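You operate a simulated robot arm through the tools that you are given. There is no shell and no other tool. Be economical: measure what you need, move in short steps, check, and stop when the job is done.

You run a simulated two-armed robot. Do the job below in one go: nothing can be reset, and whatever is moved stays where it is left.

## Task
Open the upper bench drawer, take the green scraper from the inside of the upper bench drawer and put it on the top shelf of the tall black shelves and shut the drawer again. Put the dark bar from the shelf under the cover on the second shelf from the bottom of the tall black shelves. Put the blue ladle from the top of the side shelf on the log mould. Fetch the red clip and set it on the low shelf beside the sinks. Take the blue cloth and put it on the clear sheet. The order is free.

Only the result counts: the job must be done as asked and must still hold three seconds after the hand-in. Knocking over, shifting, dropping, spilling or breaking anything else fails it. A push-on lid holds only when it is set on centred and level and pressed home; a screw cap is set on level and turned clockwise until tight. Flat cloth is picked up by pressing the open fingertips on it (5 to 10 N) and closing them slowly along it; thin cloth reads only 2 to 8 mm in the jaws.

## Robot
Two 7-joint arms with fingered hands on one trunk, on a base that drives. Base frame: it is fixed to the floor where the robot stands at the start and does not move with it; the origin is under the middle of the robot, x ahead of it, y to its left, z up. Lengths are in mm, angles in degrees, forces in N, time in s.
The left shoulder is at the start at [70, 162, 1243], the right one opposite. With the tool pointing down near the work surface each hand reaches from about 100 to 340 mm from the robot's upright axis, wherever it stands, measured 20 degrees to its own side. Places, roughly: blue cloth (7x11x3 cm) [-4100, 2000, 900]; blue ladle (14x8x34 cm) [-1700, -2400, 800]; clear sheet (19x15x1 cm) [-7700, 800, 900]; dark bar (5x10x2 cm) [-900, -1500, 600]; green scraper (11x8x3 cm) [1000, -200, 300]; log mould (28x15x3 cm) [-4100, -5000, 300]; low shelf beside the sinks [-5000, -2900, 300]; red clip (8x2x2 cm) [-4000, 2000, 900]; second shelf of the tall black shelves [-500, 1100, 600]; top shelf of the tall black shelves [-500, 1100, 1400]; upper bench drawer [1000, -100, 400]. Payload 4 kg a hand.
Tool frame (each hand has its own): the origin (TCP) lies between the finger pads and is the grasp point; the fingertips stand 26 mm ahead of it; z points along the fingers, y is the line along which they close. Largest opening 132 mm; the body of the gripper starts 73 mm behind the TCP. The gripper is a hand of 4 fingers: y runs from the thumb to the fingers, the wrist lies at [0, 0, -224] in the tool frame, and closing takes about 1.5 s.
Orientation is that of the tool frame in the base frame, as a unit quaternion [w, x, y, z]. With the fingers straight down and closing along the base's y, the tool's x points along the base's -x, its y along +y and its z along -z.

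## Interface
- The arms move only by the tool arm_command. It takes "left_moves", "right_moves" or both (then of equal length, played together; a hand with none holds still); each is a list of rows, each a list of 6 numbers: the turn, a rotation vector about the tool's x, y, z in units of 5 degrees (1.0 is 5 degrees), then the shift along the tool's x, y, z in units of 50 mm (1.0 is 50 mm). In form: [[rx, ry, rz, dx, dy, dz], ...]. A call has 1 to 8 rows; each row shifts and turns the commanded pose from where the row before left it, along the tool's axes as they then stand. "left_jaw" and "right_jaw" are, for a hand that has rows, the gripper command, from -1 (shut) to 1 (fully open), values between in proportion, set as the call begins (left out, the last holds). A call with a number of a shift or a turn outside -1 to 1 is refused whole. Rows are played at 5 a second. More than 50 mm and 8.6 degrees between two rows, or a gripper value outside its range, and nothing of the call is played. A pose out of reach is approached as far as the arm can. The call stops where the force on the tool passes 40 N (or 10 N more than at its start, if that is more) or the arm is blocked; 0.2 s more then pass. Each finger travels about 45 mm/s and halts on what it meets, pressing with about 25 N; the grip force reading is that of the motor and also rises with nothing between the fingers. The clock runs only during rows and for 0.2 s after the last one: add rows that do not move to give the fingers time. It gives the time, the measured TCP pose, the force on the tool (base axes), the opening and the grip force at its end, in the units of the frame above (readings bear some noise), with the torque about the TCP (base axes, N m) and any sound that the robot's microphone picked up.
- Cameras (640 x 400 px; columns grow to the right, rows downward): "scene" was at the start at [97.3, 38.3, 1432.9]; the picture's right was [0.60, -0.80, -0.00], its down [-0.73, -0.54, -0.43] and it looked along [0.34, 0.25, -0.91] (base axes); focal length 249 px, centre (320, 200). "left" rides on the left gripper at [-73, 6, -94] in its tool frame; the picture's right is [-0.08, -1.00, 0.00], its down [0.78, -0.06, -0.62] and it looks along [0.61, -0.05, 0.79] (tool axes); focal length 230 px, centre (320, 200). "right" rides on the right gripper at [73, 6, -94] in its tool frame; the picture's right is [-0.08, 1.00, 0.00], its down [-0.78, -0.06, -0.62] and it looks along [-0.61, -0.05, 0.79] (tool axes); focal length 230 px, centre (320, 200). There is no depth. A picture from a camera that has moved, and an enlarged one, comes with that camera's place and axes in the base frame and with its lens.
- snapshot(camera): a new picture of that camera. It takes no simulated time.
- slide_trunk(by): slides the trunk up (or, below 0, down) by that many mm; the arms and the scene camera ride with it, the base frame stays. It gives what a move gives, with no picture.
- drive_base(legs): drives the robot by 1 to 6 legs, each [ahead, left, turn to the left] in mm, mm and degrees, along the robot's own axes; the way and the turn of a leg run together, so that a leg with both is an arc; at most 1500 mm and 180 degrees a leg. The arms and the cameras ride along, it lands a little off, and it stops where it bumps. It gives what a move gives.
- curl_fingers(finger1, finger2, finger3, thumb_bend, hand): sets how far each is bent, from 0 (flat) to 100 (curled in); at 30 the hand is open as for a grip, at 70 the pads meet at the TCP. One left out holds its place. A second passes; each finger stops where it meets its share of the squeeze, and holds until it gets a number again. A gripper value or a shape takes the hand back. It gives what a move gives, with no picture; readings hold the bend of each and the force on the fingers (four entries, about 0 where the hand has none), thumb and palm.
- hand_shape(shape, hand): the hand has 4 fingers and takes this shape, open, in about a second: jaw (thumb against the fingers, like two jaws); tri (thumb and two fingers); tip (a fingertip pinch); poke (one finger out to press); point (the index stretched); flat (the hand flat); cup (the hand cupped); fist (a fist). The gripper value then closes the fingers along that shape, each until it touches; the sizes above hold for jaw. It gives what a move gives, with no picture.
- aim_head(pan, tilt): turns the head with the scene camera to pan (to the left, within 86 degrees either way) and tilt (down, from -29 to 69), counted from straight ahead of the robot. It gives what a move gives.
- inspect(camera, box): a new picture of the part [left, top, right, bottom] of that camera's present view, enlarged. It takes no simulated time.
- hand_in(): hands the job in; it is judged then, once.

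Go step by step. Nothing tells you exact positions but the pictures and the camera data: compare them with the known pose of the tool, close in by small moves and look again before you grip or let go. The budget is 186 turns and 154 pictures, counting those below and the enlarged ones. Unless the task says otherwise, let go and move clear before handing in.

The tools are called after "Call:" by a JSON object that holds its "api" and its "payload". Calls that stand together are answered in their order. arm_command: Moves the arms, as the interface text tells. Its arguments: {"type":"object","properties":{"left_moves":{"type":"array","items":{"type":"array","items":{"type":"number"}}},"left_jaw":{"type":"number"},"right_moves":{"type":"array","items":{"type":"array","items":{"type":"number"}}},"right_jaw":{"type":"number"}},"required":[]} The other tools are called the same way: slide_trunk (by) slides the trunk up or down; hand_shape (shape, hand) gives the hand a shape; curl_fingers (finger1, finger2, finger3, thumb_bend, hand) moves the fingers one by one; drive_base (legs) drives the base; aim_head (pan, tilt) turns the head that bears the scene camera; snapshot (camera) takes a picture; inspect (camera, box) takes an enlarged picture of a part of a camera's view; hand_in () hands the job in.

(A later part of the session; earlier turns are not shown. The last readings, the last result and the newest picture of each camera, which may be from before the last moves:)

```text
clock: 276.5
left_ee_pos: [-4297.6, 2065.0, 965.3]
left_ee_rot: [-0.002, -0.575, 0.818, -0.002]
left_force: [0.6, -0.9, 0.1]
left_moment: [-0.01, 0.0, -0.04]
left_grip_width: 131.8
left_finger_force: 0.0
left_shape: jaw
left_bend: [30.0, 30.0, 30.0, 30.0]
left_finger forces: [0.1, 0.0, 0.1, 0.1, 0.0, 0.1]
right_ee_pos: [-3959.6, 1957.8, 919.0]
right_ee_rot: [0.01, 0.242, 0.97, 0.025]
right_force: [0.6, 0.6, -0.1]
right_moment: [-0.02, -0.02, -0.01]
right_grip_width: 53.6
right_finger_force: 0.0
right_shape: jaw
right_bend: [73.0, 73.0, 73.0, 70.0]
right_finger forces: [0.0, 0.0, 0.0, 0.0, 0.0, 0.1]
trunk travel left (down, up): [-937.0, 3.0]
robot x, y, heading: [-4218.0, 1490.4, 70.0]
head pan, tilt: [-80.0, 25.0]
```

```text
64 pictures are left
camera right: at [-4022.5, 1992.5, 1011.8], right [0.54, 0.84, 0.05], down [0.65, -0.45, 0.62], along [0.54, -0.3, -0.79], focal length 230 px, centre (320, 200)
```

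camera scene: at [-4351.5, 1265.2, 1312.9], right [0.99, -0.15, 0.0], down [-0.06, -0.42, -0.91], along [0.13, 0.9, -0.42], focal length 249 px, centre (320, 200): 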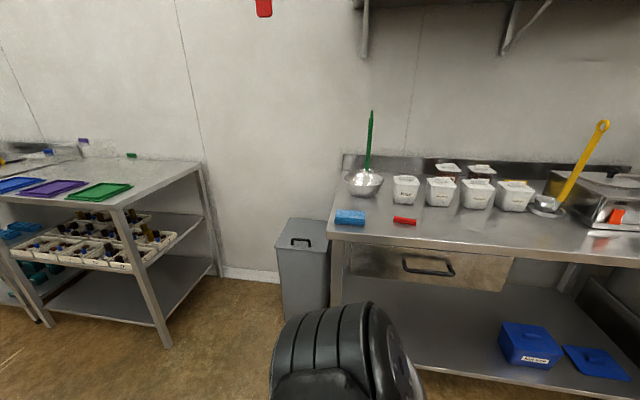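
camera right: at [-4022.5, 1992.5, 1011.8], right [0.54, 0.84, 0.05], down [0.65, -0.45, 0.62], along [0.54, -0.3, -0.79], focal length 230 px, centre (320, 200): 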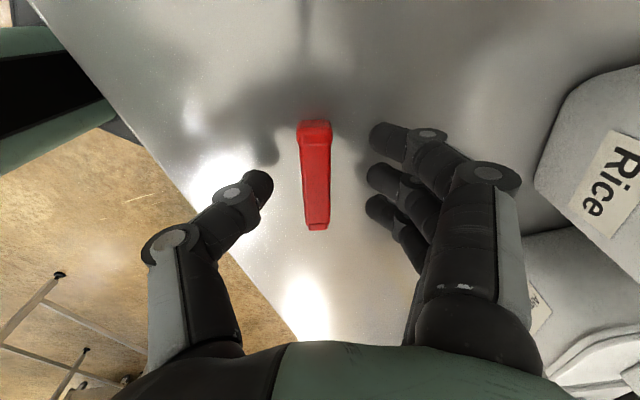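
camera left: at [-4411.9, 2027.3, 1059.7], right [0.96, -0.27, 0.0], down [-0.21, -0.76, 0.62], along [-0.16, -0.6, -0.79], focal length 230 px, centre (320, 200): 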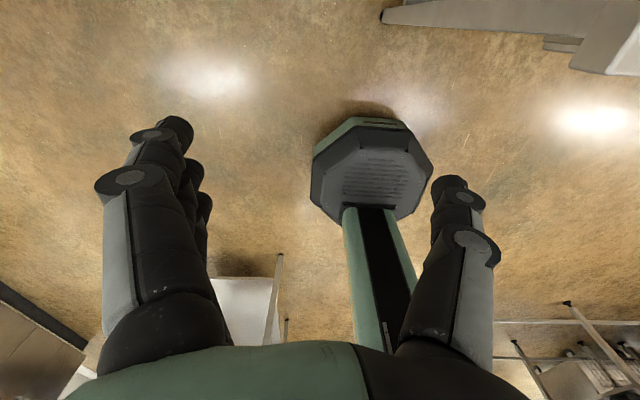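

No contact yet, so I keep stepping down.

Call:
{"api": "arm_command", "payload": {"right_moves": [[0, 0, 0, 0, 0, 0.12], [0, 0, 0, 0, 0, 0]]}}

Call:
{"api": "arm_command", "payload": {"right_moves": [[0, 0, 0, 0, 0, 0.1], [0, 0, 0, 0, 0, 0]]}}

Call:
{"api": "arm_command", "payload": {"right_moves": [[0, 0, 0, 0, 0, 0.1], [0, 0, 0, 0, 0, 0]]}}

```text
clock: 277.1
left_ee_pos: [-4298.3, 2065.1, 965.3]
left_ee_rot: [-0.001, -0.575, 0.818, -0.003]
left_force: [-1.0, -0.5, -0.6]
left_moment: [-0.01, -0.01, 0.01]
left_grip_width: 132.0
left_finger_force: 0.0
left_shape: jaw
left_bend: [30.0, 30.0, 30.0, 30.0]
left_finger forces: [0.1, 0.0, 0.0, 0.0, 0.1, 0.0]
right_ee_pos: [-3958.4, 1958.6, 912.7]
right_ee_rot: [0.009, 0.241, 0.97, 0.025]
right_force: [0.4, 0.8, -0.7]
right_moment: [0.01, -0.03, 0.0]
right_grip_width: 53.3
right_finger_force: 0.1
right_shape: jaw
right_bend: [73.0, 73.0, 73.0, 70.0]
right_finger forces: [0.0, 0.0, 0.1, 0.1, 0.0, 0.1]
trunk travel left (down, up): [-937.0, 3.0]
robot x, y, heading: [-4219.9, 1492.4, 70.0]
head pan, tilt: [-80.0, 25.0]
```

```text
clock: 277.7
left_ee_pos: [-4297.8, 2065.4, 965.1]
left_ee_rot: [0.0, -0.575, 0.818, -0.002]
left_force: [0.0, 0.1, 0.5]
left_moment: [-0.01, -0.03, 0.05]
left_grip_width: 132.0
left_finger_force: 0.2
left_shape: jaw
left_bend: [30.0, 30.0, 30.0, 30.0]
left_finger forces: [0.1, 0.0, 0.0, 0.0, 0.0, 0.0]
right_ee_pos: [-3958.2, 1958.5, 908.6]
right_ee_rot: [0.009, 0.243, 0.97, 0.026]
right_force: [1.2, -0.9, 7.9]
right_moment: [-0.34, 0.12, 0.06]
right_grip_width: 53.4
right_finger_force: 0.1
right_shape: jaw
right_bend: [73.0, 73.0, 73.0, 70.0]
right_finger forces: [0.1, 0.1, 0.0, 0.1, 9.1, 0.0]
trunk travel left (down, up): [-937.0, 3.0]
robot x, y, heading: [-4217.2, 1491.1, 70.4]
head pan, tilt: [-80.0, 25.0]
```

```text
clock: 278.3
left_ee_pos: [-4298.3, 2062.9, 966.5]
left_ee_rot: [0.0, -0.575, 0.818, -0.001]
left_force: [-0.5, -0.1, -0.9]
left_moment: [0.03, 0.02, -0.04]
left_grip_width: 131.6
left_finger_force: 0.1
left_shape: jaw
left_bend: [30.0, 30.0, 30.0, 30.0]
left_finger forces: [0.0, 0.0, 0.0, 0.0, 0.1, 0.1]
right_ee_pos: [-3959.3, 1957.0, 906.4]
right_ee_rot: [0.009, 0.243, 0.97, 0.029]
right_force: [1.4, -4.9, 38.0]
right_moment: [-1.4, 0.68, 0.15]
right_grip_width: 54.6
right_finger_force: 0.2
right_shape: jaw
right_bend: [73.0, 73.0, 73.0, 71.0]
right_finger forces: [0.0, 0.0, 0.1, 0.1, 39.1, 0.1]
trunk travel left (down, up): [-937.0, 3.0]
robot x, y, heading: [-4214.2, 1491.3, 70.1]
head pan, tilt: [-80.0, 25.0]
```

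The thumb contacts the table at TCP 908. I back up 7 mm and close on the clip.

Call:
{"api": "arm_command", "payload": {"right_moves": [[0, 0, 0, 0, 0, -0.16], [0, 0, 0, 0, 0, 0]]}}

Call:
{"api": "arm_command", "payload": {"right_moves": [[0, 0, 0, 0, 0, 0], [0, 0, 0, 0, 0, 0], [0, 0, 0, 0, 0, 0], [0, 0, 0, 0, 0, 0], [0, 0, 0, 0, 0, 0], [0, 0, 0, 0, 0, 0]], "right_jaw": -1}}

Call:
{"api": "arm_command", "payload": {"right_moves": [[0, 0, 0, 0, 0, -0.5], [0, 0, 0, 0, 0, -0.8], [0, 0, 0, 0, 0, 0]]}}

Call:
{"api": "snapshot", "payload": {"camera": "right"}}

```text
clock: 278.9
left_ee_pos: [-4297.5, 2064.8, 964.0]
left_ee_rot: [-0.001, -0.575, 0.818, -0.002]
left_force: [0.1, -0.6, -0.3]
left_moment: [0.03, -0.01, -0.02]
left_grip_width: 131.9
left_finger_force: 0.1
left_shape: jaw
left_bend: [30.0, 30.0, 30.0, 30.0]
left_finger forces: [0.0, 0.0, 0.0, 0.1, 0.1, 0.1]
right_ee_pos: [-3959.6, 1956.7, 908.0]
right_ee_rot: [0.01, 0.243, 0.97, 0.022]
right_force: [0.0, 0.6, 0.6]
right_moment: [0.04, 0.0, 0.0]
right_grip_width: 53.1
right_finger_force: 0.0
right_shape: jaw
right_bend: [73.0, 73.0, 73.0, 70.0]
right_finger forces: [0.0, 0.1, 0.0, 0.0, 0.0, 0.0]
trunk travel left (down, up): [-937.0, 3.0]
robot x, y, heading: [-4221.0, 1494.3, 70.2]
head pan, tilt: [-80.0, 25.0]
```

```text
clock: 280.3
left_ee_pos: [-4297.3, 2064.9, 964.0]
left_ee_rot: [-0.002, -0.575, 0.818, -0.002]
left_force: [0.0, 0.7, -0.6]
left_moment: [-0.04, -0.01, 0.03]
left_grip_width: 132.1
left_finger_force: 0.2
left_shape: jaw
left_bend: [30.0, 30.0, 30.0, 30.0]
left_finger forces: [0.0, 0.0, 0.0, 0.0, 0.0, 0.1]
right_ee_pos: [-3959.2, 1957.6, 911.6]
right_ee_rot: [0.009, 0.243, 0.97, 0.024]
right_force: [-0.2, -0.5, 0.4]
right_moment: [0.01, -0.03, -0.04]
right_grip_width: 14.4
right_finger_force: 24.4
right_shape: jaw
right_bend: [72.0, 72.0, 72.0, 70.0]
right_finger forces: [7.4, 7.5, 7.3, 0.0, 22.4, 0.0]
trunk travel left (down, up): [-937.0, 3.0]
robot x, y, heading: [-4220.6, 1492.9, 70.3]
head pan, tilt: [-80.0, 25.0]
```

```text
clock: 281.1
left_ee_pos: [-4297.7, 2065.7, 965.2]
left_ee_rot: [-0.001, -0.575, 0.818, -0.003]
left_force: [-0.2, 0.5, -0.7]
left_moment: [-0.01, -0.02, -0.01]
left_grip_width: 131.9
left_finger_force: 0.0
left_shape: jaw
left_bend: [30.0, 30.0, 30.0, 30.0]
left_finger forces: [0.1, 0.0, 0.1, 0.0, 0.0, 0.0]
right_ee_pos: [-3958.4, 1956.6, 974.7]
right_ee_rot: [0.008, 0.243, 0.97, 0.025]
right_force: [0.8, -0.5, -0.5]
right_moment: [0.0, -0.02, 0.0]
right_grip_width: 14.5
right_finger_force: 24.7
right_shape: jaw
right_bend: [72.0, 72.0, 72.0, 70.0]
right_finger forces: [7.5, 7.6, 7.4, 0.0, 22.3, 0.0]
trunk travel left (down, up): [-937.0, 3.0]
robot x, y, heading: [-4220.3, 1495.7, 69.8]
head pan, tilt: [-80.0, 25.0]
```

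```text
63 pictures are left
camera right: at [-4023.0, 1990.6, 1068.0], right [0.54, 0.84, 0.05], down [0.65, -0.45, 0.62], along [0.54, -0.3, -0.79], focal length 230 px, centre (320, 200)
```

right: 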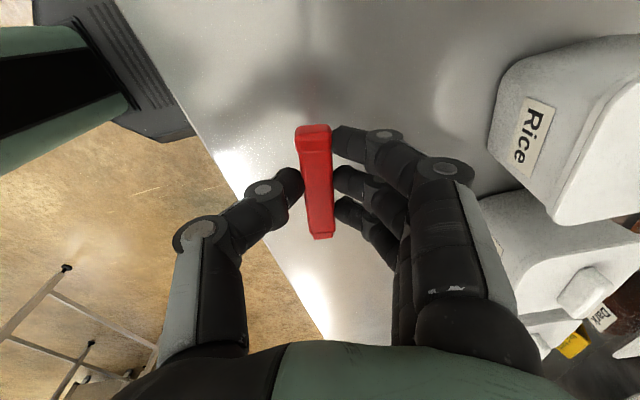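

The clip is firmly held. I pull the right hand back and up, then shift the base to bring the left hand over the blue cloth.

Call:
{"api": "arm_command", "payload": {"right_moves": [[0, 0, 0, 0, -0.8, -0.5], [0, 0, 0, 0, -0.8, -0.5], [0, 0, 0, 0, -0.9, 0], [0, 0, 0, 0, 0, 0]]}}

Call:
{"api": "drive_base", "payload": {"legs": [[-40, -110, 0]]}}

Call:
{"api": "snapshot", "payload": {"camera": "left"}}

```text
clock: 282.1
left_ee_pos: [-4299.2, 2066.4, 964.5]
left_ee_rot: [-0.002, -0.575, 0.818, -0.002]
left_force: [-0.7, -0.5, -0.9]
left_moment: [-0.02, 0.01, 0.0]
left_grip_width: 131.9
left_finger_force: 0.1
left_shape: jaw
left_bend: [30.0, 30.0, 30.0, 30.0]
left_finger forces: [0.0, 0.0, 0.0, 0.0, 0.1, 0.1]
right_ee_pos: [-4019.2, 1845.1, 1018.8]
right_ee_rot: [0.008, 0.242, 0.97, 0.024]
right_force: [-0.5, -0.6, -0.1]
right_moment: [0.0, 0.0, -0.02]
right_grip_width: 14.5
right_finger_force: 25.2
right_shape: jaw
right_bend: [72.0, 72.0, 72.0, 70.0]
right_finger forces: [7.4, 7.5, 7.4, 0.1, 22.5, 0.1]
trunk travel left (down, up): [-937.0, 3.0]
robot x, y, heading: [-4218.2, 1494.1, 70.2]
head pan, tilt: [-80.0, 25.0]
```

```text
clock: 283.3
left_ee_pos: [-4210.2, 1991.9, 963.9]
left_ee_rot: [-0.002, -0.575, 0.818, -0.003]
left_force: [0.0, 0.1, 0.5]
left_moment: [0.02, -0.02, -0.04]
left_grip_width: 131.8
left_finger_force: 0.2
left_shape: jaw
left_bend: [30.0, 30.0, 30.0, 30.0]
left_finger forces: [0.0, 0.0, 0.0, 0.0, 0.0, 0.0]
right_ee_pos: [-3933.8, 1771.4, 1018.2]
right_ee_rot: [0.01, 0.243, 0.97, 0.024]
right_force: [-0.1, -0.1, -0.6]
right_moment: [-0.03, 0.0, -0.01]
right_grip_width: 14.6
right_finger_force: 25.2
right_shape: jaw
right_bend: [72.0, 72.0, 72.0, 70.0]
right_finger forces: [7.5, 7.4, 7.5, 0.0, 22.4, 0.0]
trunk travel left (down, up): [-937.0, 3.0]
robot x, y, heading: [-4130.6, 1414.7, 70.0]
head pan, tilt: [-80.0, 25.0]
```

```text
62 pictures are left
camera left: at [-4191.3, 2063.6, 1057.7], right [0.96, -0.26, 0.0], down [-0.21, -0.76, 0.62], along [-0.16, -0.6, -0.78], focal length 230 px, centre (320, 200)
```

left: 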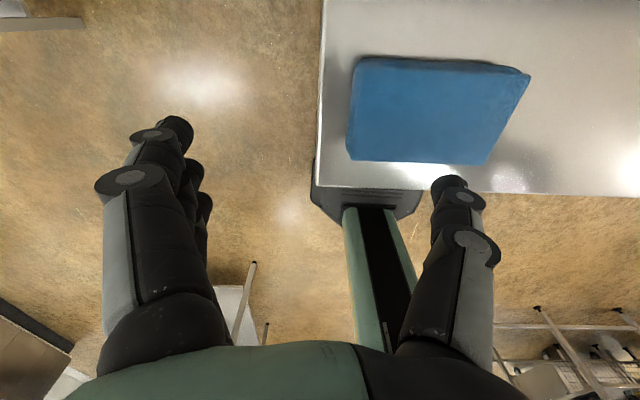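

The cloth centre is at about [-4131, 1994], 110 mm wide and 70 mm deep. I roll the left hand 90° to close across the 70 mm and shift the base over it.

Call:
{"api": "arm_command", "payload": {"left_moves": [[0, 0, -1, 0, 0, 0], [0, 0, -1, 0, 0, 0], [0, 0, -1, 0, 0, 0], [0, 0, -1, 0, 0, 0], [0, 0, -1, 0, 0, 0], [0, 0, -1, 0, 0, 0], [0, 0, -1, 0, 0, 0], [0, 0, -1, 0, 0, 0]]}}

Call:
{"api": "arm_command", "payload": {"left_moves": [[0, 0, -1, 0, 0, 0], [0, 0, -1, 0, 0, 0], [0, 0, -1, 0, 0, 0], [0, 0, -1, 0, 0, 0], [0, 0, -1, 0, 0, 0], [0, 0, -1, 0, 0, 0], [0, 0, -1, 0, 0, 0], [0, 0, -1, 0, 0, 0]]}}

Call:
{"api": "drive_base", "payload": {"legs": [[29, -73, 0]]}}

Call:
{"api": "snapshot", "payload": {"camera": "left"}}

```text
clock: 285.1
left_ee_pos: [-4209.4, 1990.9, 964.5]
left_ee_rot: [0.002, 0.821, -0.571, 0.001]
left_force: [0.1, 0.0, -0.9]
left_moment: [0.02, 0.02, 0.03]
left_grip_width: 132.0
left_finger_force: 0.0
left_shape: jaw
left_bend: [30.0, 30.0, 30.0, 30.0]
left_finger forces: [0.1, 0.0, 0.0, 0.0, 0.0, 0.1]
right_ee_pos: [-3931.9, 1771.8, 1017.4]
right_ee_rot: [0.009, 0.243, 0.97, 0.025]
right_force: [0.0, -0.9, 0.0]
right_moment: [0.02, 0.02, 0.0]
right_grip_width: 14.3
right_finger_force: 24.9
right_shape: jaw
right_bend: [72.0, 72.0, 72.0, 70.0]
right_finger forces: [7.6, 7.4, 7.5, 0.1, 22.4, 0.0]
trunk travel left (down, up): [-937.0, 3.0]
robot x, y, heading: [-4132.5, 1421.0, 70.0]
head pan, tilt: [-80.0, 25.0]
```

```text
clock: 286.9
left_ee_pos: [-4211.1, 1990.7, 964.7]
left_ee_rot: [0.003, 0.967, -0.256, 0.0]
left_force: [-0.1, -0.9, -0.5]
left_moment: [0.02, 0.0, -0.03]
left_grip_width: 131.9
left_finger_force: 0.0
left_shape: jaw
left_bend: [30.0, 30.0, 30.0, 30.0]
left_finger forces: [0.1, 0.0, 0.0, 0.0, 0.1, 0.0]
right_ee_pos: [-3931.1, 1770.4, 1018.5]
right_ee_rot: [0.009, 0.243, 0.97, 0.025]
right_force: [-1.4, 0.1, 0.1]
right_moment: [-0.03, -0.01, 0.01]
right_grip_width: 14.5
right_finger_force: 25.3
right_shape: jaw
right_bend: [72.0, 72.0, 72.0, 70.0]
right_finger forces: [7.4, 7.5, 7.5, 0.0, 22.4, 0.1]
trunk travel left (down, up): [-937.0, 3.0]
robot x, y, heading: [-4129.5, 1416.2, 70.2]
head pan, tilt: [-80.0, 25.0]
```

```text
clock: 288.0
left_ee_pos: [-4137.6, 1993.3, 964.3]
left_ee_rot: [0.002, 0.967, -0.256, 0.002]
left_force: [-0.4, -0.6, -0.4]
left_moment: [-0.02, -0.03, 0.02]
left_grip_width: 131.8
left_finger_force: 0.2
left_shape: jaw
left_bend: [30.0, 30.0, 30.0, 30.0]
left_finger forces: [0.0, 0.0, 0.0, 0.1, 0.0, 0.0]
right_ee_pos: [-3860.2, 1772.6, 1018.3]
right_ee_rot: [0.011, 0.241, 0.97, 0.025]
right_force: [0.0, -0.1, 0.3]
right_moment: [-0.03, -0.03, -0.01]
right_grip_width: 14.8
right_finger_force: 24.8
right_shape: jaw
right_bend: [72.0, 72.0, 72.0, 70.0]
right_finger forces: [7.5, 7.5, 7.5, 0.0, 22.4, 0.1]
trunk travel left (down, up): [-937.0, 3.0]
robot x, y, heading: [-4053.1, 1419.7, 70.5]
head pan, tilt: [-80.0, 25.0]
```

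```text
61 pictures are left
camera left: at [-4204.3, 2025.1, 1058.1], right [0.43, 0.91, 0.0], down [0.71, -0.33, 0.62], along [0.56, -0.27, -0.78], focal length 230 px, centre (320, 200)
```

left: 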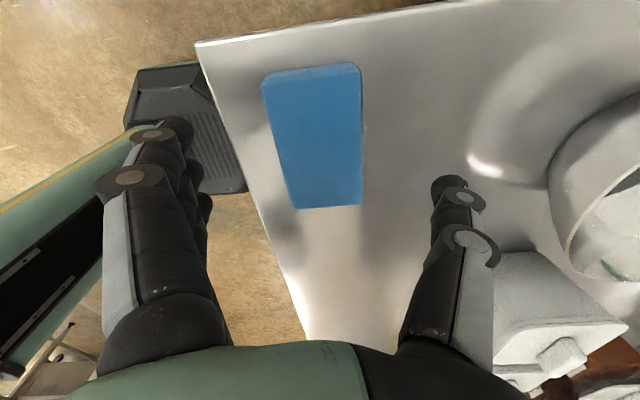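

The hand is centred over the cloth. I descend to about 922 and look.

Call:
{"api": "arm_command", "payload": {"left_moves": [[0, 0, 0, 0, 0, 0.28], [0, 0, 0, 0, 0, 0.28], [0, 0, 0, 0, 0, 0.28], [0, 0, 0, 0, 0, 0]], "left_jaw": 0.55}}

Call:
{"api": "snapshot", "payload": {"camera": "left"}}

```text
clock: 289.0
left_ee_pos: [-4134.1, 1992.9, 922.9]
left_ee_rot: [0.002, 0.967, -0.256, 0.0]
left_force: [-0.9, -0.9, 0.1]
left_moment: [0.02, 0.0, -0.01]
left_grip_width: 102.5
left_finger_force: 0.0
left_shape: jaw
left_bend: [61.0, 61.0, 61.0, 57.0]
left_finger forces: [0.0, 0.1, 0.0, 0.1, 0.0, 0.0]
right_ee_pos: [-3856.3, 1773.1, 1017.6]
right_ee_rot: [0.009, 0.24, 0.97, 0.025]
right_force: [0.1, 0.3, -0.3]
right_moment: [0.0, -0.01, 0.0]
right_grip_width: 14.8
right_finger_force: 25.1
right_shape: jaw
right_bend: [72.0, 72.0, 72.0, 70.0]
right_finger forces: [7.5, 7.5, 7.6, 0.0, 22.4, 0.0]
trunk travel left (down, up): [-937.0, 3.0]
robot x, y, heading: [-4050.9, 1418.9, 70.2]
head pan, tilt: [-80.0, 25.0]
```

```text
60 pictures are left
camera left: at [-4201.0, 2025.1, 1016.1], right [0.43, 0.91, 0.0], down [0.71, -0.33, 0.62], along [0.56, -0.27, -0.79], focal length 230 px, centre (320, 200)
```

left: 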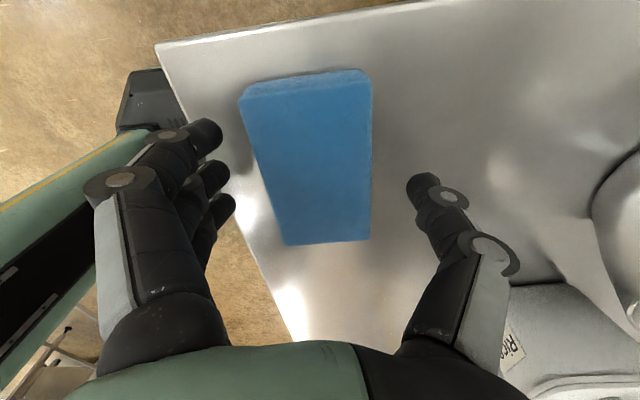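

The cloth sits between the fingers. I go down to about 911 and close slowly.

Call:
{"api": "arm_command", "payload": {"left_moves": [[0, 0, 0, 0, 0, 0.12], [0, 0, 0, 0, 0, 0.1], [0, 0, 0, 0, 0, 0]], "left_jaw": 0.3}}

Call:
{"api": "arm_command", "payload": {"left_moves": [[0, 0, 0, 0, 0, 0], [0, 0, 0, 0, 0, 0], [0, 0, 0, 0, 0, 0], [0, 0, 0, 0, 0, 0], [0, 0, 0, 0, 0, 0], [0, 0, 0, 0, 0, 0], [0, 0, 0, 0, 0, 0]], "left_jaw": -1}}

Call:
{"api": "snapshot", "payload": {"camera": "left"}}

```text
clock: 289.8
left_ee_pos: [-4136.4, 1992.5, 910.4]
left_ee_rot: [0.003, 0.967, -0.255, 0.001]
left_force: [0.6, 0.4, -0.5]
left_moment: [0.01, 0.02, 0.01]
left_grip_width: 86.5
left_finger_force: 0.1
left_shape: jaw
left_bend: [70.0, 70.0, 70.0, 67.0]
left_finger forces: [0.0, 0.0, 0.1, 0.0, 0.0, 0.0]
right_ee_pos: [-3856.1, 1774.1, 1018.5]
right_ee_rot: [0.009, 0.241, 0.97, 0.025]
right_force: [0.0, 0.5, -0.4]
right_moment: [-0.02, -0.01, -0.02]
right_grip_width: 14.6
right_finger_force: 25.2
right_shape: jaw
right_bend: [72.0, 72.0, 72.0, 70.0]
right_finger forces: [7.5, 7.4, 7.5, 0.0, 22.4, 0.0]
trunk travel left (down, up): [-937.0, 3.0]
robot x, y, heading: [-4054.6, 1428.4, 70.3]
head pan, tilt: [-80.0, 25.0]
```

```text
clock: 291.4
left_ee_pos: [-4135.4, 1992.4, 910.9]
left_ee_rot: [0.004, 0.967, -0.255, 0.0]
left_force: [0.4, -0.4, 0.4]
left_moment: [-0.01, -0.02, 0.01]
left_grip_width: 60.2
left_finger_force: 24.8
left_shape: jaw
left_bend: [73.0, 73.0, 73.0, 70.0]
left_finger forces: [7.1, 7.4, 7.8, 0.1, 22.2, 0.1]
right_ee_pos: [-3856.6, 1774.5, 1019.0]
right_ee_rot: [0.008, 0.241, 0.97, 0.025]
right_force: [-0.3, -0.7, 1.1]
right_moment: [0.0, 0.02, 0.02]
right_grip_width: 14.2
right_finger_force: 25.1
right_shape: jaw
right_bend: [72.0, 72.0, 72.0, 70.0]
right_finger forces: [7.5, 7.5, 7.6, 0.0, 22.4, 0.0]
trunk travel left (down, up): [-937.0, 3.0]
robot x, y, heading: [-4053.8, 1418.1, 70.3]
head pan, tilt: [-80.0, 25.0]
```

```text
59 pictures are left
camera left: at [-4201.3, 2025.1, 1004.8], right [0.42, 0.91, 0.0], down [0.71, -0.33, 0.62], along [0.56, -0.27, -0.79], focal length 230 px, centre (320, 200)
```

left: 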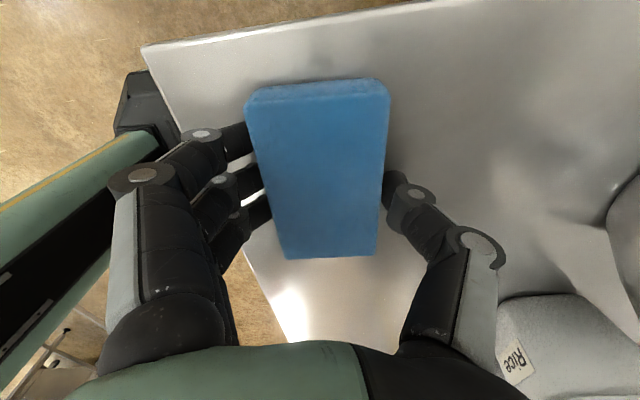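

The cloth is gripped at 60 mm. I lift, back off and turn down the corridor toward the clear sheet.

Call:
{"api": "arm_command", "payload": {"left_moves": [[0, 0, 0, 0, 0, -0.5], [0, 0, 0, 0, 0, -0.6], [0, 0, 0, 0, 0, -0.6], [0, 0, 0, 0, 0, 0]]}}

Call:
{"api": "drive_base", "payload": {"legs": [[-550, 0, 0], [0, 0, 92]]}}

Call:
{"api": "aim_head", "payload": {"pan": 0, "tilt": 15}}

Call:
{"api": "snapshot", "payload": {"camera": "scene"}}

Call:
{"api": "snapshot", "payload": {"camera": "left"}}

```text
clock: 292.4
left_ee_pos: [-4134.1, 1994.9, 996.2]
left_ee_rot: [0.003, 0.967, -0.256, 0.0]
left_force: [1.1, -0.8, 0.2]
left_moment: [-0.02, -0.01, -0.01]
left_grip_width: 60.2
left_finger_force: 25.4
left_shape: jaw
left_bend: [73.0, 73.0, 73.0, 70.0]
left_finger forces: [7.1, 7.3, 7.8, 0.1, 22.1, 0.0]
right_ee_pos: [-3855.8, 1774.5, 1018.6]
right_ee_rot: [0.008, 0.241, 0.97, 0.025]
right_force: [0.1, -0.4, 0.0]
right_moment: [-0.02, -0.01, 0.01]
right_grip_width: 14.6
right_finger_force: 25.3
right_shape: jaw
right_bend: [72.0, 72.0, 72.0, 70.0]
right_finger forces: [7.5, 7.6, 7.6, 0.0, 22.4, 0.1]
trunk travel left (down, up): [-937.0, 3.0]
robot x, y, heading: [-4053.5, 1419.6, 70.3]
head pan, tilt: [-80.0, 25.0]
```

```text
clock: 299.5
left_ee_pos: [-4808.2, 789.3, 995.8]
left_ee_rot: [0.002, 0.85, 0.526, 0.002]
left_force: [0.5, -0.6, -1.0]
left_moment: [-0.03, 0.0, 0.02]
left_grip_width: 59.8
left_finger_force: 24.6
left_shape: jaw
left_bend: [73.0, 73.0, 73.0, 70.0]
left_finger forces: [7.0, 7.3, 7.7, 0.0, 21.8, 0.1]
right_ee_pos: [-4602.0, 1081.0, 1017.4]
right_ee_rot: [-0.012, -0.538, 0.842, 0.023]
right_force: [-0.4, -0.3, -0.1]
right_moment: [0.0, 0.0, 0.01]
right_grip_width: 14.5
right_finger_force: 25.5
right_shape: jaw
right_bend: [72.0, 72.0, 72.0, 70.0]
right_finger forces: [7.4, 7.4, 7.3, 0.0, 22.1, 0.0]
trunk travel left (down, up): [-937.0, 3.0]
robot x, y, heading: [-4239.7, 900.8, 163.6]
head pan, tilt: [-80.0, 25.0]
```

```text
clock: 301.0
left_ee_pos: [-4807.8, 790.0, 996.0]
left_ee_rot: [0.002, 0.85, 0.526, 0.003]
left_force: [0.2, 0.0, -1.0]
left_moment: [0.01, 0.0, 0.02]
left_grip_width: 59.5
left_finger_force: 25.0
left_shape: jaw
left_bend: [73.0, 73.0, 73.0, 70.0]
left_finger forces: [6.9, 7.2, 7.7, 0.0, 22.1, 0.0]
right_ee_pos: [-4603.4, 1080.5, 1018.5]
right_ee_rot: [-0.012, -0.539, 0.842, 0.023]
right_force: [0.1, -0.4, -0.2]
right_moment: [-0.01, -0.01, 0.02]
right_grip_width: 14.5
right_finger_force: 25.1
right_shape: jaw
right_bend: [72.0, 72.0, 72.0, 70.0]
right_finger forces: [7.3, 7.4, 7.3, 0.0, 22.1, 0.0]
trunk travel left (down, up): [-937.0, 3.0]
robot x, y, heading: [-4238.2, 902.2, 163.3]
head pan, tilt: [0.0, 15.0]
```

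```text
58 pictures are left
camera scene: at [-4378.3, 945.5, 1719.1], right [0.29, 0.96, 0.0], down [0.25, -0.07, -0.97], along [-0.93, 0.28, -0.26], focal length 249 px, centre (320, 200)
```

scene: 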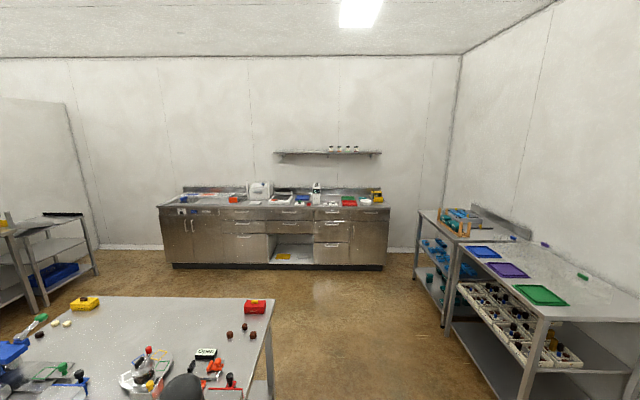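

```text
57 pictures are left
camera left: at [-4835.9, 722.3, 1089.4], right [-0.93, 0.38, -0.01], down [0.29, 0.73, 0.62], along [0.24, 0.57, -0.79], focal length 230 px, centre (320, 200)
```

left: 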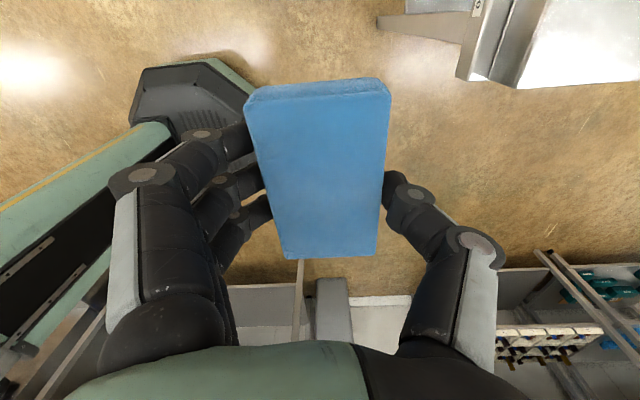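

There is an island table ahead on the left and the bench is at the far wall. I pass on the right of the island, then cross over in front of the bench.

Call:
{"api": "drive_base", "payload": {"legs": [[700, -550, 0], [1300, 0, 0], [400, 0, 0], [0, 1370, 0]]}}

Call:
{"api": "aim_head", "payload": {"pan": 10, "tilt": 35}}

Call:
{"api": "snapshot", "payload": {"camera": "scene"}}

```text
clock: 320.5
left_ee_pos: [-7383.6, 692.0, 995.6]
left_ee_rot: [0.002, 0.857, 0.515, 0.001]
left_force: [0.0, -0.5, -0.4]
left_moment: [0.03, -0.02, 0.01]
left_grip_width: 59.7
left_finger_force: 25.1
left_shape: jaw
left_bend: [73.0, 73.0, 73.0, 70.0]
left_finger forces: [7.0, 7.3, 7.7, 0.1, 22.0, 0.1]
right_ee_pos: [-7170.2, 977.9, 1018.3]
right_ee_rot: [-0.013, -0.528, 0.849, 0.024]
right_force: [0.1, -0.5, -0.1]
right_moment: [0.02, 0.0, -0.04]
right_grip_width: 14.3
right_finger_force: 25.1
right_shape: jaw
right_bend: [72.0, 72.0, 72.0, 70.0]
right_finger forces: [7.4, 7.4, 7.5, 0.1, 22.1, 0.0]
trunk travel left (down, up): [-937.0, 3.0]
robot x, y, heading: [-6812.0, 792.3, 162.3]
head pan, tilt: [0.0, 15.0]
```

```text
clock: 321.3
left_ee_pos: [-7383.0, 691.6, 994.6]
left_ee_rot: [0.002, 0.857, 0.516, 0.003]
left_force: [-0.5, 0.4, -0.3]
left_moment: [0.0, 0.02, -0.04]
left_grip_width: 59.7
left_finger_force: 24.9
left_shape: jaw
left_bend: [73.0, 73.0, 73.0, 70.0]
left_finger forces: [7.1, 7.3, 7.8, 0.1, 22.1, 0.0]
right_ee_pos: [-7170.4, 975.9, 1018.1]
right_ee_rot: [-0.013, -0.527, 0.849, 0.023]
right_force: [0.0, 0.1, -0.6]
right_moment: [0.01, 0.02, -0.01]
right_grip_width: 14.5
right_finger_force: 25.0
right_shape: jaw
right_bend: [72.0, 72.0, 72.0, 70.0]
right_finger forces: [7.4, 7.4, 7.4, 0.0, 22.0, 0.0]
trunk travel left (down, up): [-937.0, 3.0]
robot x, y, heading: [-6809.3, 790.8, 162.0]
head pan, tilt: [10.0, 35.0]
```

```text
56 pictures are left
camera scene: at [-6947.9, 819.2, 1687.2], right [0.14, 0.99, 0.0], down [0.57, -0.08, -0.82], along [-0.81, 0.12, -0.57], focal length 249 px, centre (320, 200)
```

scene: 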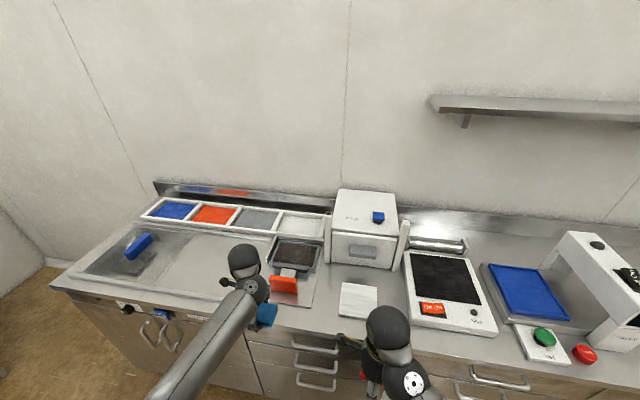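

I zoom in on the bench area near [-7700, 800] to identify the clear sheet.

Call:
{"api": "inspect", "payload": {"camera": "scene", "box": [200, 190, 400, 330]}}

```text
2.86 times, centred on (300, 260) of scene
camera zoom: at [-6947.9, 819.2, 1687.2], right [0.14, 0.99, 0.0], down [0.57, -0.08, -0.82], along [-0.81, 0.12, -0.57], focal length 711 px, centre (377, 29)
```

zoom: 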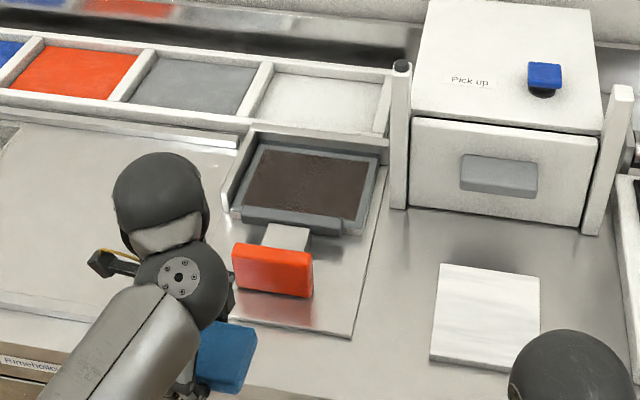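

The 19×15 panel at about [-7689, 822] matches the sheet's listed place. An orange handle block stands in front of it, so I raise the hand first, then drive over it.

Call:
{"api": "arm_command", "payload": {"left_moves": [[0, 0, 0, 0, 0, -0.5], [0, 0, 0, 0, 0, -0.5], [0, 0, 0, 0, 0, 0]]}}

Call:
{"api": "drive_base", "payload": {"legs": [[0, -30, 0], [150, 0, 0]]}}

Call:
{"api": "aim_head", "payload": {"pan": 18, "tilt": 45}}

Call:
{"api": "snapshot", "payload": {"camera": "scene"}}

Call:
{"api": "snapshot", "payload": {"camera": "left"}}

```text
clock: 322.1
left_ee_pos: [-7378.7, 689.4, 1022.8]
left_ee_rot: [0.002, 0.857, 0.516, 0.003]
left_force: [0.4, -0.8, -1.1]
left_moment: [0.04, 0.0, 0.04]
left_grip_width: 59.5
left_finger_force: 25.4
left_shape: jaw
left_bend: [73.0, 73.0, 73.0, 70.0]
left_finger forces: [7.0, 7.2, 7.6, 0.1, 22.0, 0.1]
left hand out of reach, approached as far as the arm can: row 2
right_ee_pos: [-7171.0, 976.5, 1018.0]
right_ee_rot: [-0.012, -0.527, 0.849, 0.024]
right_force: [0.7, 0.5, -0.2]
right_moment: [-0.04, -0.01, 0.0]
right_grip_width: 14.3
right_finger_force: 25.3
right_shape: jaw
right_bend: [72.0, 72.0, 72.0, 70.0]
right_finger forces: [7.4, 7.4, 7.3, 0.0, 22.1, 0.0]
trunk travel left (down, up): [-937.0, 3.0]
robot x, y, heading: [-6811.6, 788.0, 162.0]
head pan, tilt: [10.0, 35.0]
```

```text
clock: 323.9
left_ee_pos: [-7512.7, 765.9, 1023.4]
left_ee_rot: [0.0, 0.857, 0.515, 0.001]
left_force: [0.0, -0.1, -0.1]
left_moment: [-0.03, 0.02, -0.04]
left_grip_width: 59.4
left_finger_force: 25.1
left_shape: jaw
left_bend: [73.0, 73.0, 73.0, 70.0]
left_finger forces: [7.0, 7.2, 7.7, 0.0, 22.0, 0.0]
right_ee_pos: [-7304.7, 1052.2, 1019.3]
right_ee_rot: [-0.013, -0.528, 0.849, 0.024]
right_force: [0.6, -0.1, -0.6]
right_moment: [0.01, 0.01, 0.02]
right_grip_width: 14.2
right_finger_force: 25.2
right_shape: jaw
right_bend: [72.0, 72.0, 72.0, 70.0]
right_finger forces: [7.4, 7.4, 7.4, 0.0, 22.0, 0.1]
trunk travel left (down, up): [-937.0, 3.0]
robot x, y, heading: [-6942.7, 864.2, 162.1]
head pan, tilt: [10.0, 35.0]
```

```text
clock: 324.7
left_ee_pos: [-7515.2, 766.1, 1022.0]
left_ee_rot: [0.001, 0.857, 0.516, 0.002]
left_force: [-0.1, 0.0, -1.5]
left_moment: [0.01, -0.02, 0.02]
left_grip_width: 59.5
left_finger_force: 24.4
left_shape: jaw
left_bend: [73.0, 73.0, 73.0, 70.0]
left_finger forces: [7.0, 7.3, 7.7, 0.1, 21.9, 0.0]
right_ee_pos: [-7306.4, 1052.6, 1018.2]
right_ee_rot: [-0.011, -0.528, 0.849, 0.023]
right_force: [0.8, -0.4, 0.0]
right_moment: [-0.04, -0.04, 0.03]
right_grip_width: 14.5
right_finger_force: 25.8
right_shape: jaw
right_bend: [72.0, 72.0, 72.0, 70.0]
right_finger forces: [7.4, 7.5, 7.4, 0.0, 22.1, 0.0]
trunk travel left (down, up): [-937.0, 3.0]
robot x, y, heading: [-6947.3, 867.8, 162.2]
head pan, tilt: [18.0, 45.0]
```

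```text
54 pictures are left
camera scene: at [-7078.8, 883.0, 1672.3], right [0.0, 1.0, 0.0], down [0.71, 0.0, -0.71], along [-0.71, 0.0, -0.71], focal length 249 px, centre (320, 200)
```

scene: 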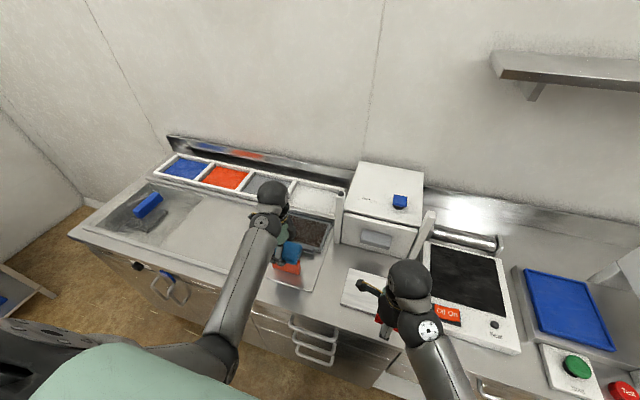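

```text
53 pictures are left
camera left: at [-7544.9, 699.6, 1116.2], right [-0.92, 0.4, -0.01], down [0.31, 0.72, 0.62], along [0.25, 0.56, -0.79], focal length 230 px, centre (320, 200)
```

left: 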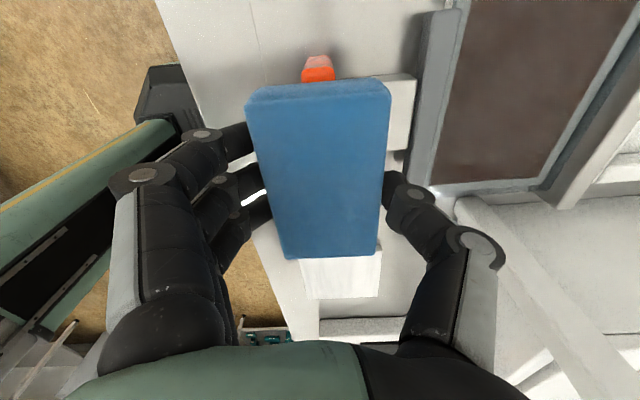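

I drive 192 mm ahead to bring the cloth over the panel.

Call:
{"api": "drive_base", "payload": {"legs": [[192, 0, 0]]}}

Call:
{"api": "snapshot", "payload": {"camera": "left"}}

```text
clock: 326.0
left_ee_pos: [-7628.9, 802.0, 1019.0]
left_ee_rot: [0.005, 0.856, 0.516, 0.004]
left_force: [-0.9, 0.7, -0.2]
left_moment: [-0.03, -0.06, -0.04]
left_grip_width: 59.3
left_finger_force: 25.0
left_shape: jaw
left_bend: [73.0, 73.0, 73.0, 70.0]
left_finger forces: [7.0, 7.2, 7.6, 0.0, 22.1, 0.1]
right_ee_pos: [-7422.0, 1088.8, 1015.1]
right_ee_rot: [-0.01, -0.529, 0.848, 0.022]
right_force: [-1.1, 0.3, 0.1]
right_moment: [-0.02, -0.05, -0.03]
right_grip_width: 14.5
right_finger_force: 24.6
right_shape: jaw
right_bend: [72.0, 72.0, 72.0, 70.0]
right_finger forces: [7.4, 7.3, 7.4, 0.1, 22.2, 0.1]
trunk travel left (down, up): [-937.0, 3.0]
robot x, y, heading: [-7054.6, 898.4, 161.8]
head pan, tilt: [18.0, 45.0]
stopped in leg 1: the robot was blocked; the commanded pose is now the measured one
```

```text
52 pictures are left
camera left: at [-7659.0, 735.8, 1112.6], right [-0.92, 0.4, -0.01], down [0.3, 0.72, 0.62], along [0.25, 0.56, -0.79], focal length 230 px, centre (320, 200)
```

left: 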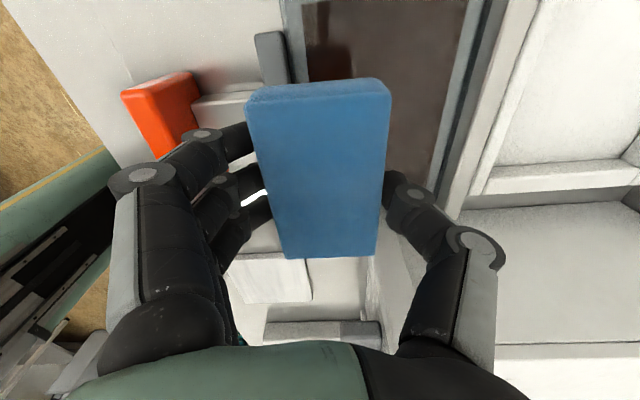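

The base touched the bench front. I extend the left arm 75 mm forward instead, then look.

Call:
{"api": "arm_command", "payload": {"left_moves": [[0, 0, 0, 0, -0.5, 0], [0, 0, 0, 0, -0.5, 0], [0, 0, 0, 0, -0.5, 0], [0, 0, 0, 0, 0, 0]]}}

Call:
{"api": "snapshot", "payload": {"camera": "left"}}

Call:
{"api": "snapshot", "payload": {"camera": "scene"}}

```text
clock: 327.0
left_ee_pos: [-7687.2, 836.0, 1023.1]
left_ee_rot: [0.0, 0.856, 0.517, 0.0]
left_force: [-0.2, -0.3, -0.9]
left_moment: [-0.01, 0.01, 0.01]
left_grip_width: 59.3
left_finger_force: 24.9
left_shape: jaw
left_bend: [73.0, 73.0, 73.0, 70.0]
left_finger forces: [7.0, 7.3, 7.8, 0.0, 22.0, 0.0]
right_ee_pos: [-7412.9, 1086.4, 1017.7]
right_ee_rot: [-0.013, -0.528, 0.849, 0.025]
right_force: [0.8, 0.9, 0.0]
right_moment: [-0.02, 0.01, 0.0]
right_grip_width: 14.5
right_finger_force: 25.3
right_shape: jaw
right_bend: [72.0, 72.0, 72.0, 70.0]
right_finger forces: [7.4, 7.4, 7.4, 0.0, 22.2, 0.0]
trunk travel left (down, up): [-937.0, 3.0]
robot x, y, heading: [-7056.7, 902.9, 162.1]
head pan, tilt: [18.0, 45.0]
```

```text
51 pictures are left
camera left: at [-7715.9, 768.5, 1118.1], right [-0.92, 0.4, 0.0], down [0.31, 0.72, 0.62], along [0.25, 0.57, -0.79], focal length 230 px, centre (320, 200)
```

left: 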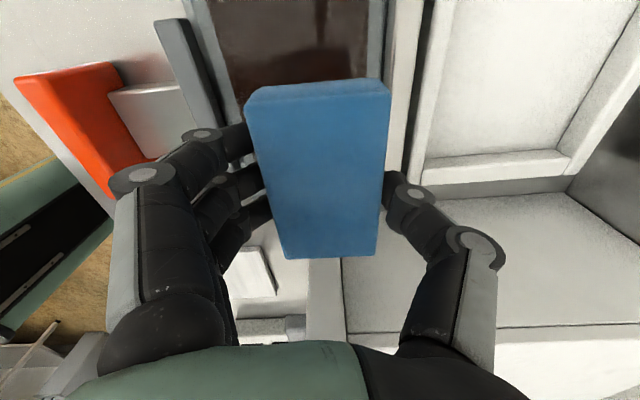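

```text
50 pictures are left
camera scene: at [-7182.9, 916.9, 1672.5], right [0.0, 1.0, 0.0], down [0.71, 0.0, -0.71], along [-0.71, 0.0, -0.71], focal length 249 px, centre (320, 200)
```

scene: 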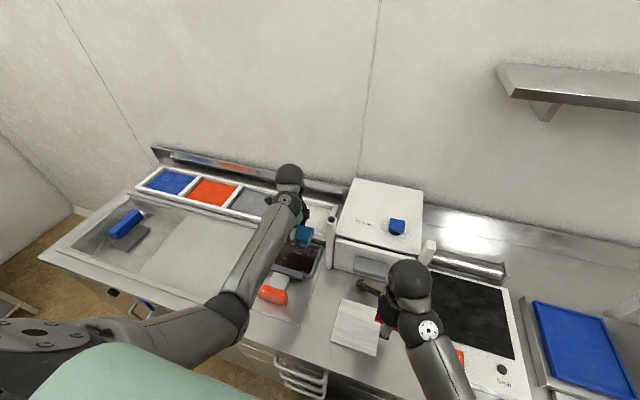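

The panel's centre line is about 20 mm nearer to me. I shift back 20 mm and lower to just above it.

Call:
{"api": "arm_command", "payload": {"left_moves": [[0, 0, 0, 0, 0.4, 0], [0, 0, 0, 0, 0, 0.4], [0, 0, 0, 0, 0, 0.4], [0, 0, 0, 0, 0, 0.4], [0, 0, 0, 0, 0, 0.2], [0, 0, 0, 0, 0, 0]]}}

Call:
{"api": "inspect", "payload": {"camera": "scene", "box": [230, 190, 390, 310]}}

Call:
{"api": "snapshot", "payload": {"camera": "left"}}

```text
clock: 328.4
left_ee_pos: [-7671.4, 826.1, 951.6]
left_ee_rot: [0.001, 0.856, 0.517, 0.001]
left_force: [0.2, 0.2, 0.2]
left_moment: [0.0, 0.0, 0.02]
left_grip_width: 59.4
left_finger_force: 25.0
left_shape: jaw
left_bend: [73.0, 73.0, 73.0, 70.0]
left_finger forces: [6.9, 7.3, 7.9, 0.0, 22.0, 0.0]
right_ee_pos: [-7414.4, 1086.6, 1018.1]
right_ee_rot: [-0.013, -0.528, 0.849, 0.023]
right_force: [0.3, 0.6, -0.7]
right_moment: [-0.02, -0.01, 0.03]
right_grip_width: 14.3
right_finger_force: 25.0
right_shape: jaw
right_bend: [72.0, 72.0, 72.0, 70.0]
right_finger forces: [7.4, 7.4, 7.4, 0.0, 22.3, 0.1]
trunk travel left (down, up): [-937.0, 3.0]
robot x, y, heading: [-7052.8, 898.6, 161.8]
head pan, tilt: [18.0, 45.0]
```

```text
3.33 times, centred on (310, 250) of scene
camera zoom: at [-7185.7, 917.7, 1672.3], right [0.0, 1.0, 0.0], down [0.71, 0.0, -0.71], along [-0.71, 0.0, -0.71], focal length 829 px, centre (353, 33)
```

zoom: 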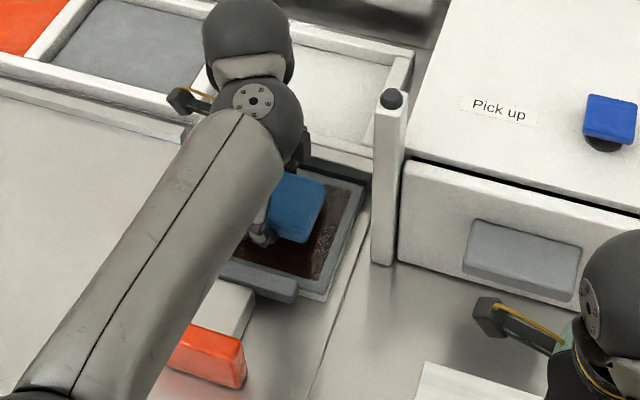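

```text
48 pictures are left
camera left: at [-7700.4, 759.8, 1045.7], right [-0.92, 0.4, 0.0], down [0.31, 0.72, 0.62], along [0.25, 0.57, -0.79], focal length 230 px, centre (320, 200)
```

left: 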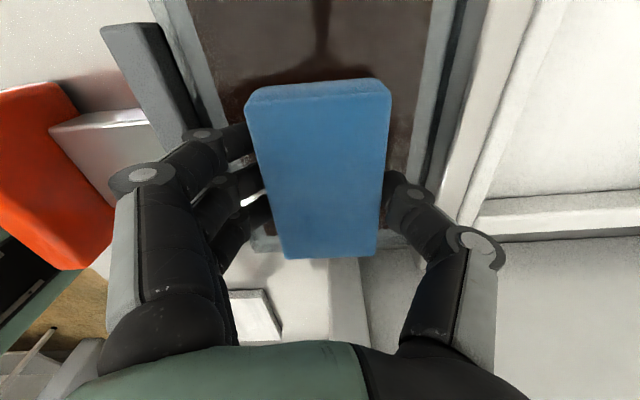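

The cloth is centred front to back. I shift 12 mm left and lower in small steps until it touches.

Call:
{"api": "arm_command", "payload": {"left_moves": [[0, 0, 0, -0.24, 0, 0], [0, 0, 0, 0, 0, 0.2], [0, 0, 0, 0, 0, 0]]}}

Call:
{"api": "arm_command", "payload": {"left_moves": [[0, 0, 0, 0, 0, 0.12], [0, 0, 0, 0, 0, 0]]}}

Call:
{"api": "arm_command", "payload": {"left_moves": [[0, 0, 0, 0, 0, 0.1], [0, 0, 0, 0, 0, 0]]}}

Call:
{"api": "arm_command", "payload": {"left_moves": [[0, 0, 0, 0, 0, 0.1], [0, 0, 0, 0, 0, 0]]}}

```text
clock: 329.2
left_ee_pos: [-7677.1, 814.4, 944.6]
left_ee_rot: [0.001, 0.856, 0.517, 0.001]
left_force: [1.1, -1.2, 10.8]
left_moment: [-0.07, -0.1, -0.02]
left_grip_width: 59.2
left_finger_force: 25.0
left_shape: jaw
left_bend: [73.0, 73.0, 74.0, 70.0]
left_finger forces: [7.5, 8.2, 8.9, 0.1, 23.9, 0.0]
right_ee_pos: [-7413.0, 1087.2, 1018.6]
right_ee_rot: [-0.012, -0.528, 0.849, 0.023]
right_force: [0.0, -0.2, -0.2]
right_moment: [-0.02, 0.0, -0.05]
right_grip_width: 14.2
right_finger_force: 24.9
right_shape: jaw
right_bend: [72.0, 72.0, 72.0, 70.0]
right_finger forces: [7.4, 7.4, 7.4, 0.1, 22.2, 0.1]
trunk travel left (down, up): [-937.0, 3.0]
robot x, y, heading: [-7053.7, 899.3, 162.0]
head pan, tilt: [18.0, 45.0]
```

```text
clock: 329.8
left_ee_pos: [-7675.3, 814.4, 940.5]
left_ee_rot: [-0.001, 0.857, 0.516, -0.003]
left_force: [-3.7, -4.1, 37.1]
left_moment: [0.0, 0.15, 0.08]
left_grip_width: 59.9
left_finger_force: 25.0
left_shape: jaw
left_bend: [74.0, 74.0, 74.0, 71.0]
left_finger forces: [7.9, 8.6, 9.4, 0.0, 28.3, 0.1]
right_ee_pos: [-7410.6, 1086.8, 1019.6]
right_ee_rot: [-0.015, -0.528, 0.849, 0.023]
right_force: [-0.4, -0.7, -0.4]
right_moment: [0.01, -0.01, -0.02]
right_grip_width: 14.4
right_finger_force: 24.8
right_shape: jaw
right_bend: [72.0, 72.0, 72.0, 70.0]
right_finger forces: [7.4, 7.4, 7.4, 0.1, 22.2, 0.0]
trunk travel left (down, up): [-937.0, 3.0]
robot x, y, heading: [-7054.6, 897.5, 162.1]
head pan, tilt: [18.0, 45.0]
```

```text
clock: 330.1
left_ee_pos: [-7677.9, 816.3, 940.4]
left_ee_rot: [-0.003, 0.856, 0.517, -0.004]
left_force: [8.9, -2.0, 26.2]
left_moment: [-0.14, -0.4, 0.11]
left_grip_width: 59.6
left_finger_force: 25.2
left_shape: jaw
left_bend: [73.0, 74.0, 74.0, 71.0]
left_finger forces: [10.0, 10.5, 11.5, 0.1, 22.5, 0.0]
right_ee_pos: [-7411.6, 1086.1, 1019.4]
right_ee_rot: [-0.013, -0.529, 0.848, 0.023]
right_force: [0.2, -0.2, -0.3]
right_moment: [0.03, 0.01, -0.01]
right_grip_width: 14.0
right_finger_force: 24.3
right_shape: jaw
right_bend: [72.0, 72.0, 72.0, 70.0]
right_finger forces: [7.4, 7.3, 7.4, 0.1, 22.2, 0.1]
trunk travel left (down, up): [-937.0, 3.0]
robot x, y, heading: [-7054.6, 898.3, 162.1]
head pan, tilt: [18.0, 45.0]
stopped in row 1 (left hand): the force on the tool passed its limit at 51 N (the readings are from after the stop); the commanded pose is now the measured one
```

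```text
clock: 330.5
left_ee_pos: [-7679.9, 816.3, 941.0]
left_ee_rot: [-0.009, 0.856, 0.517, -0.006]
left_force: [8.8, 0.2, 26.9]
left_moment: [-0.2, -0.66, 0.04]
left_grip_width: 59.6
left_finger_force: 25.1
left_shape: jaw
left_bend: [73.0, 74.0, 74.0, 71.0]
left_finger forces: [10.7, 11.4, 12.9, 0.0, 22.8, 0.0]
right_ee_pos: [-7410.4, 1085.7, 1019.2]
right_ee_rot: [-0.014, -0.528, 0.849, 0.023]
right_force: [0.4, -0.2, 0.1]
right_moment: [0.0, 0.03, -0.03]
right_grip_width: 14.4
right_finger_force: 25.3
right_shape: jaw
right_bend: [72.0, 72.0, 72.0, 70.0]
right_finger forces: [7.5, 7.4, 7.4, 0.0, 22.3, 0.0]
trunk travel left (down, up): [-937.0, 3.0]
robot x, y, heading: [-7058.4, 901.3, 162.0]
head pan, tilt: [18.0, 45.0]
stopped in row 1 (left hand): the force on the tool passed its limit at 43 N (the readings are from after the stop); the commanded pose is now the measured one
```

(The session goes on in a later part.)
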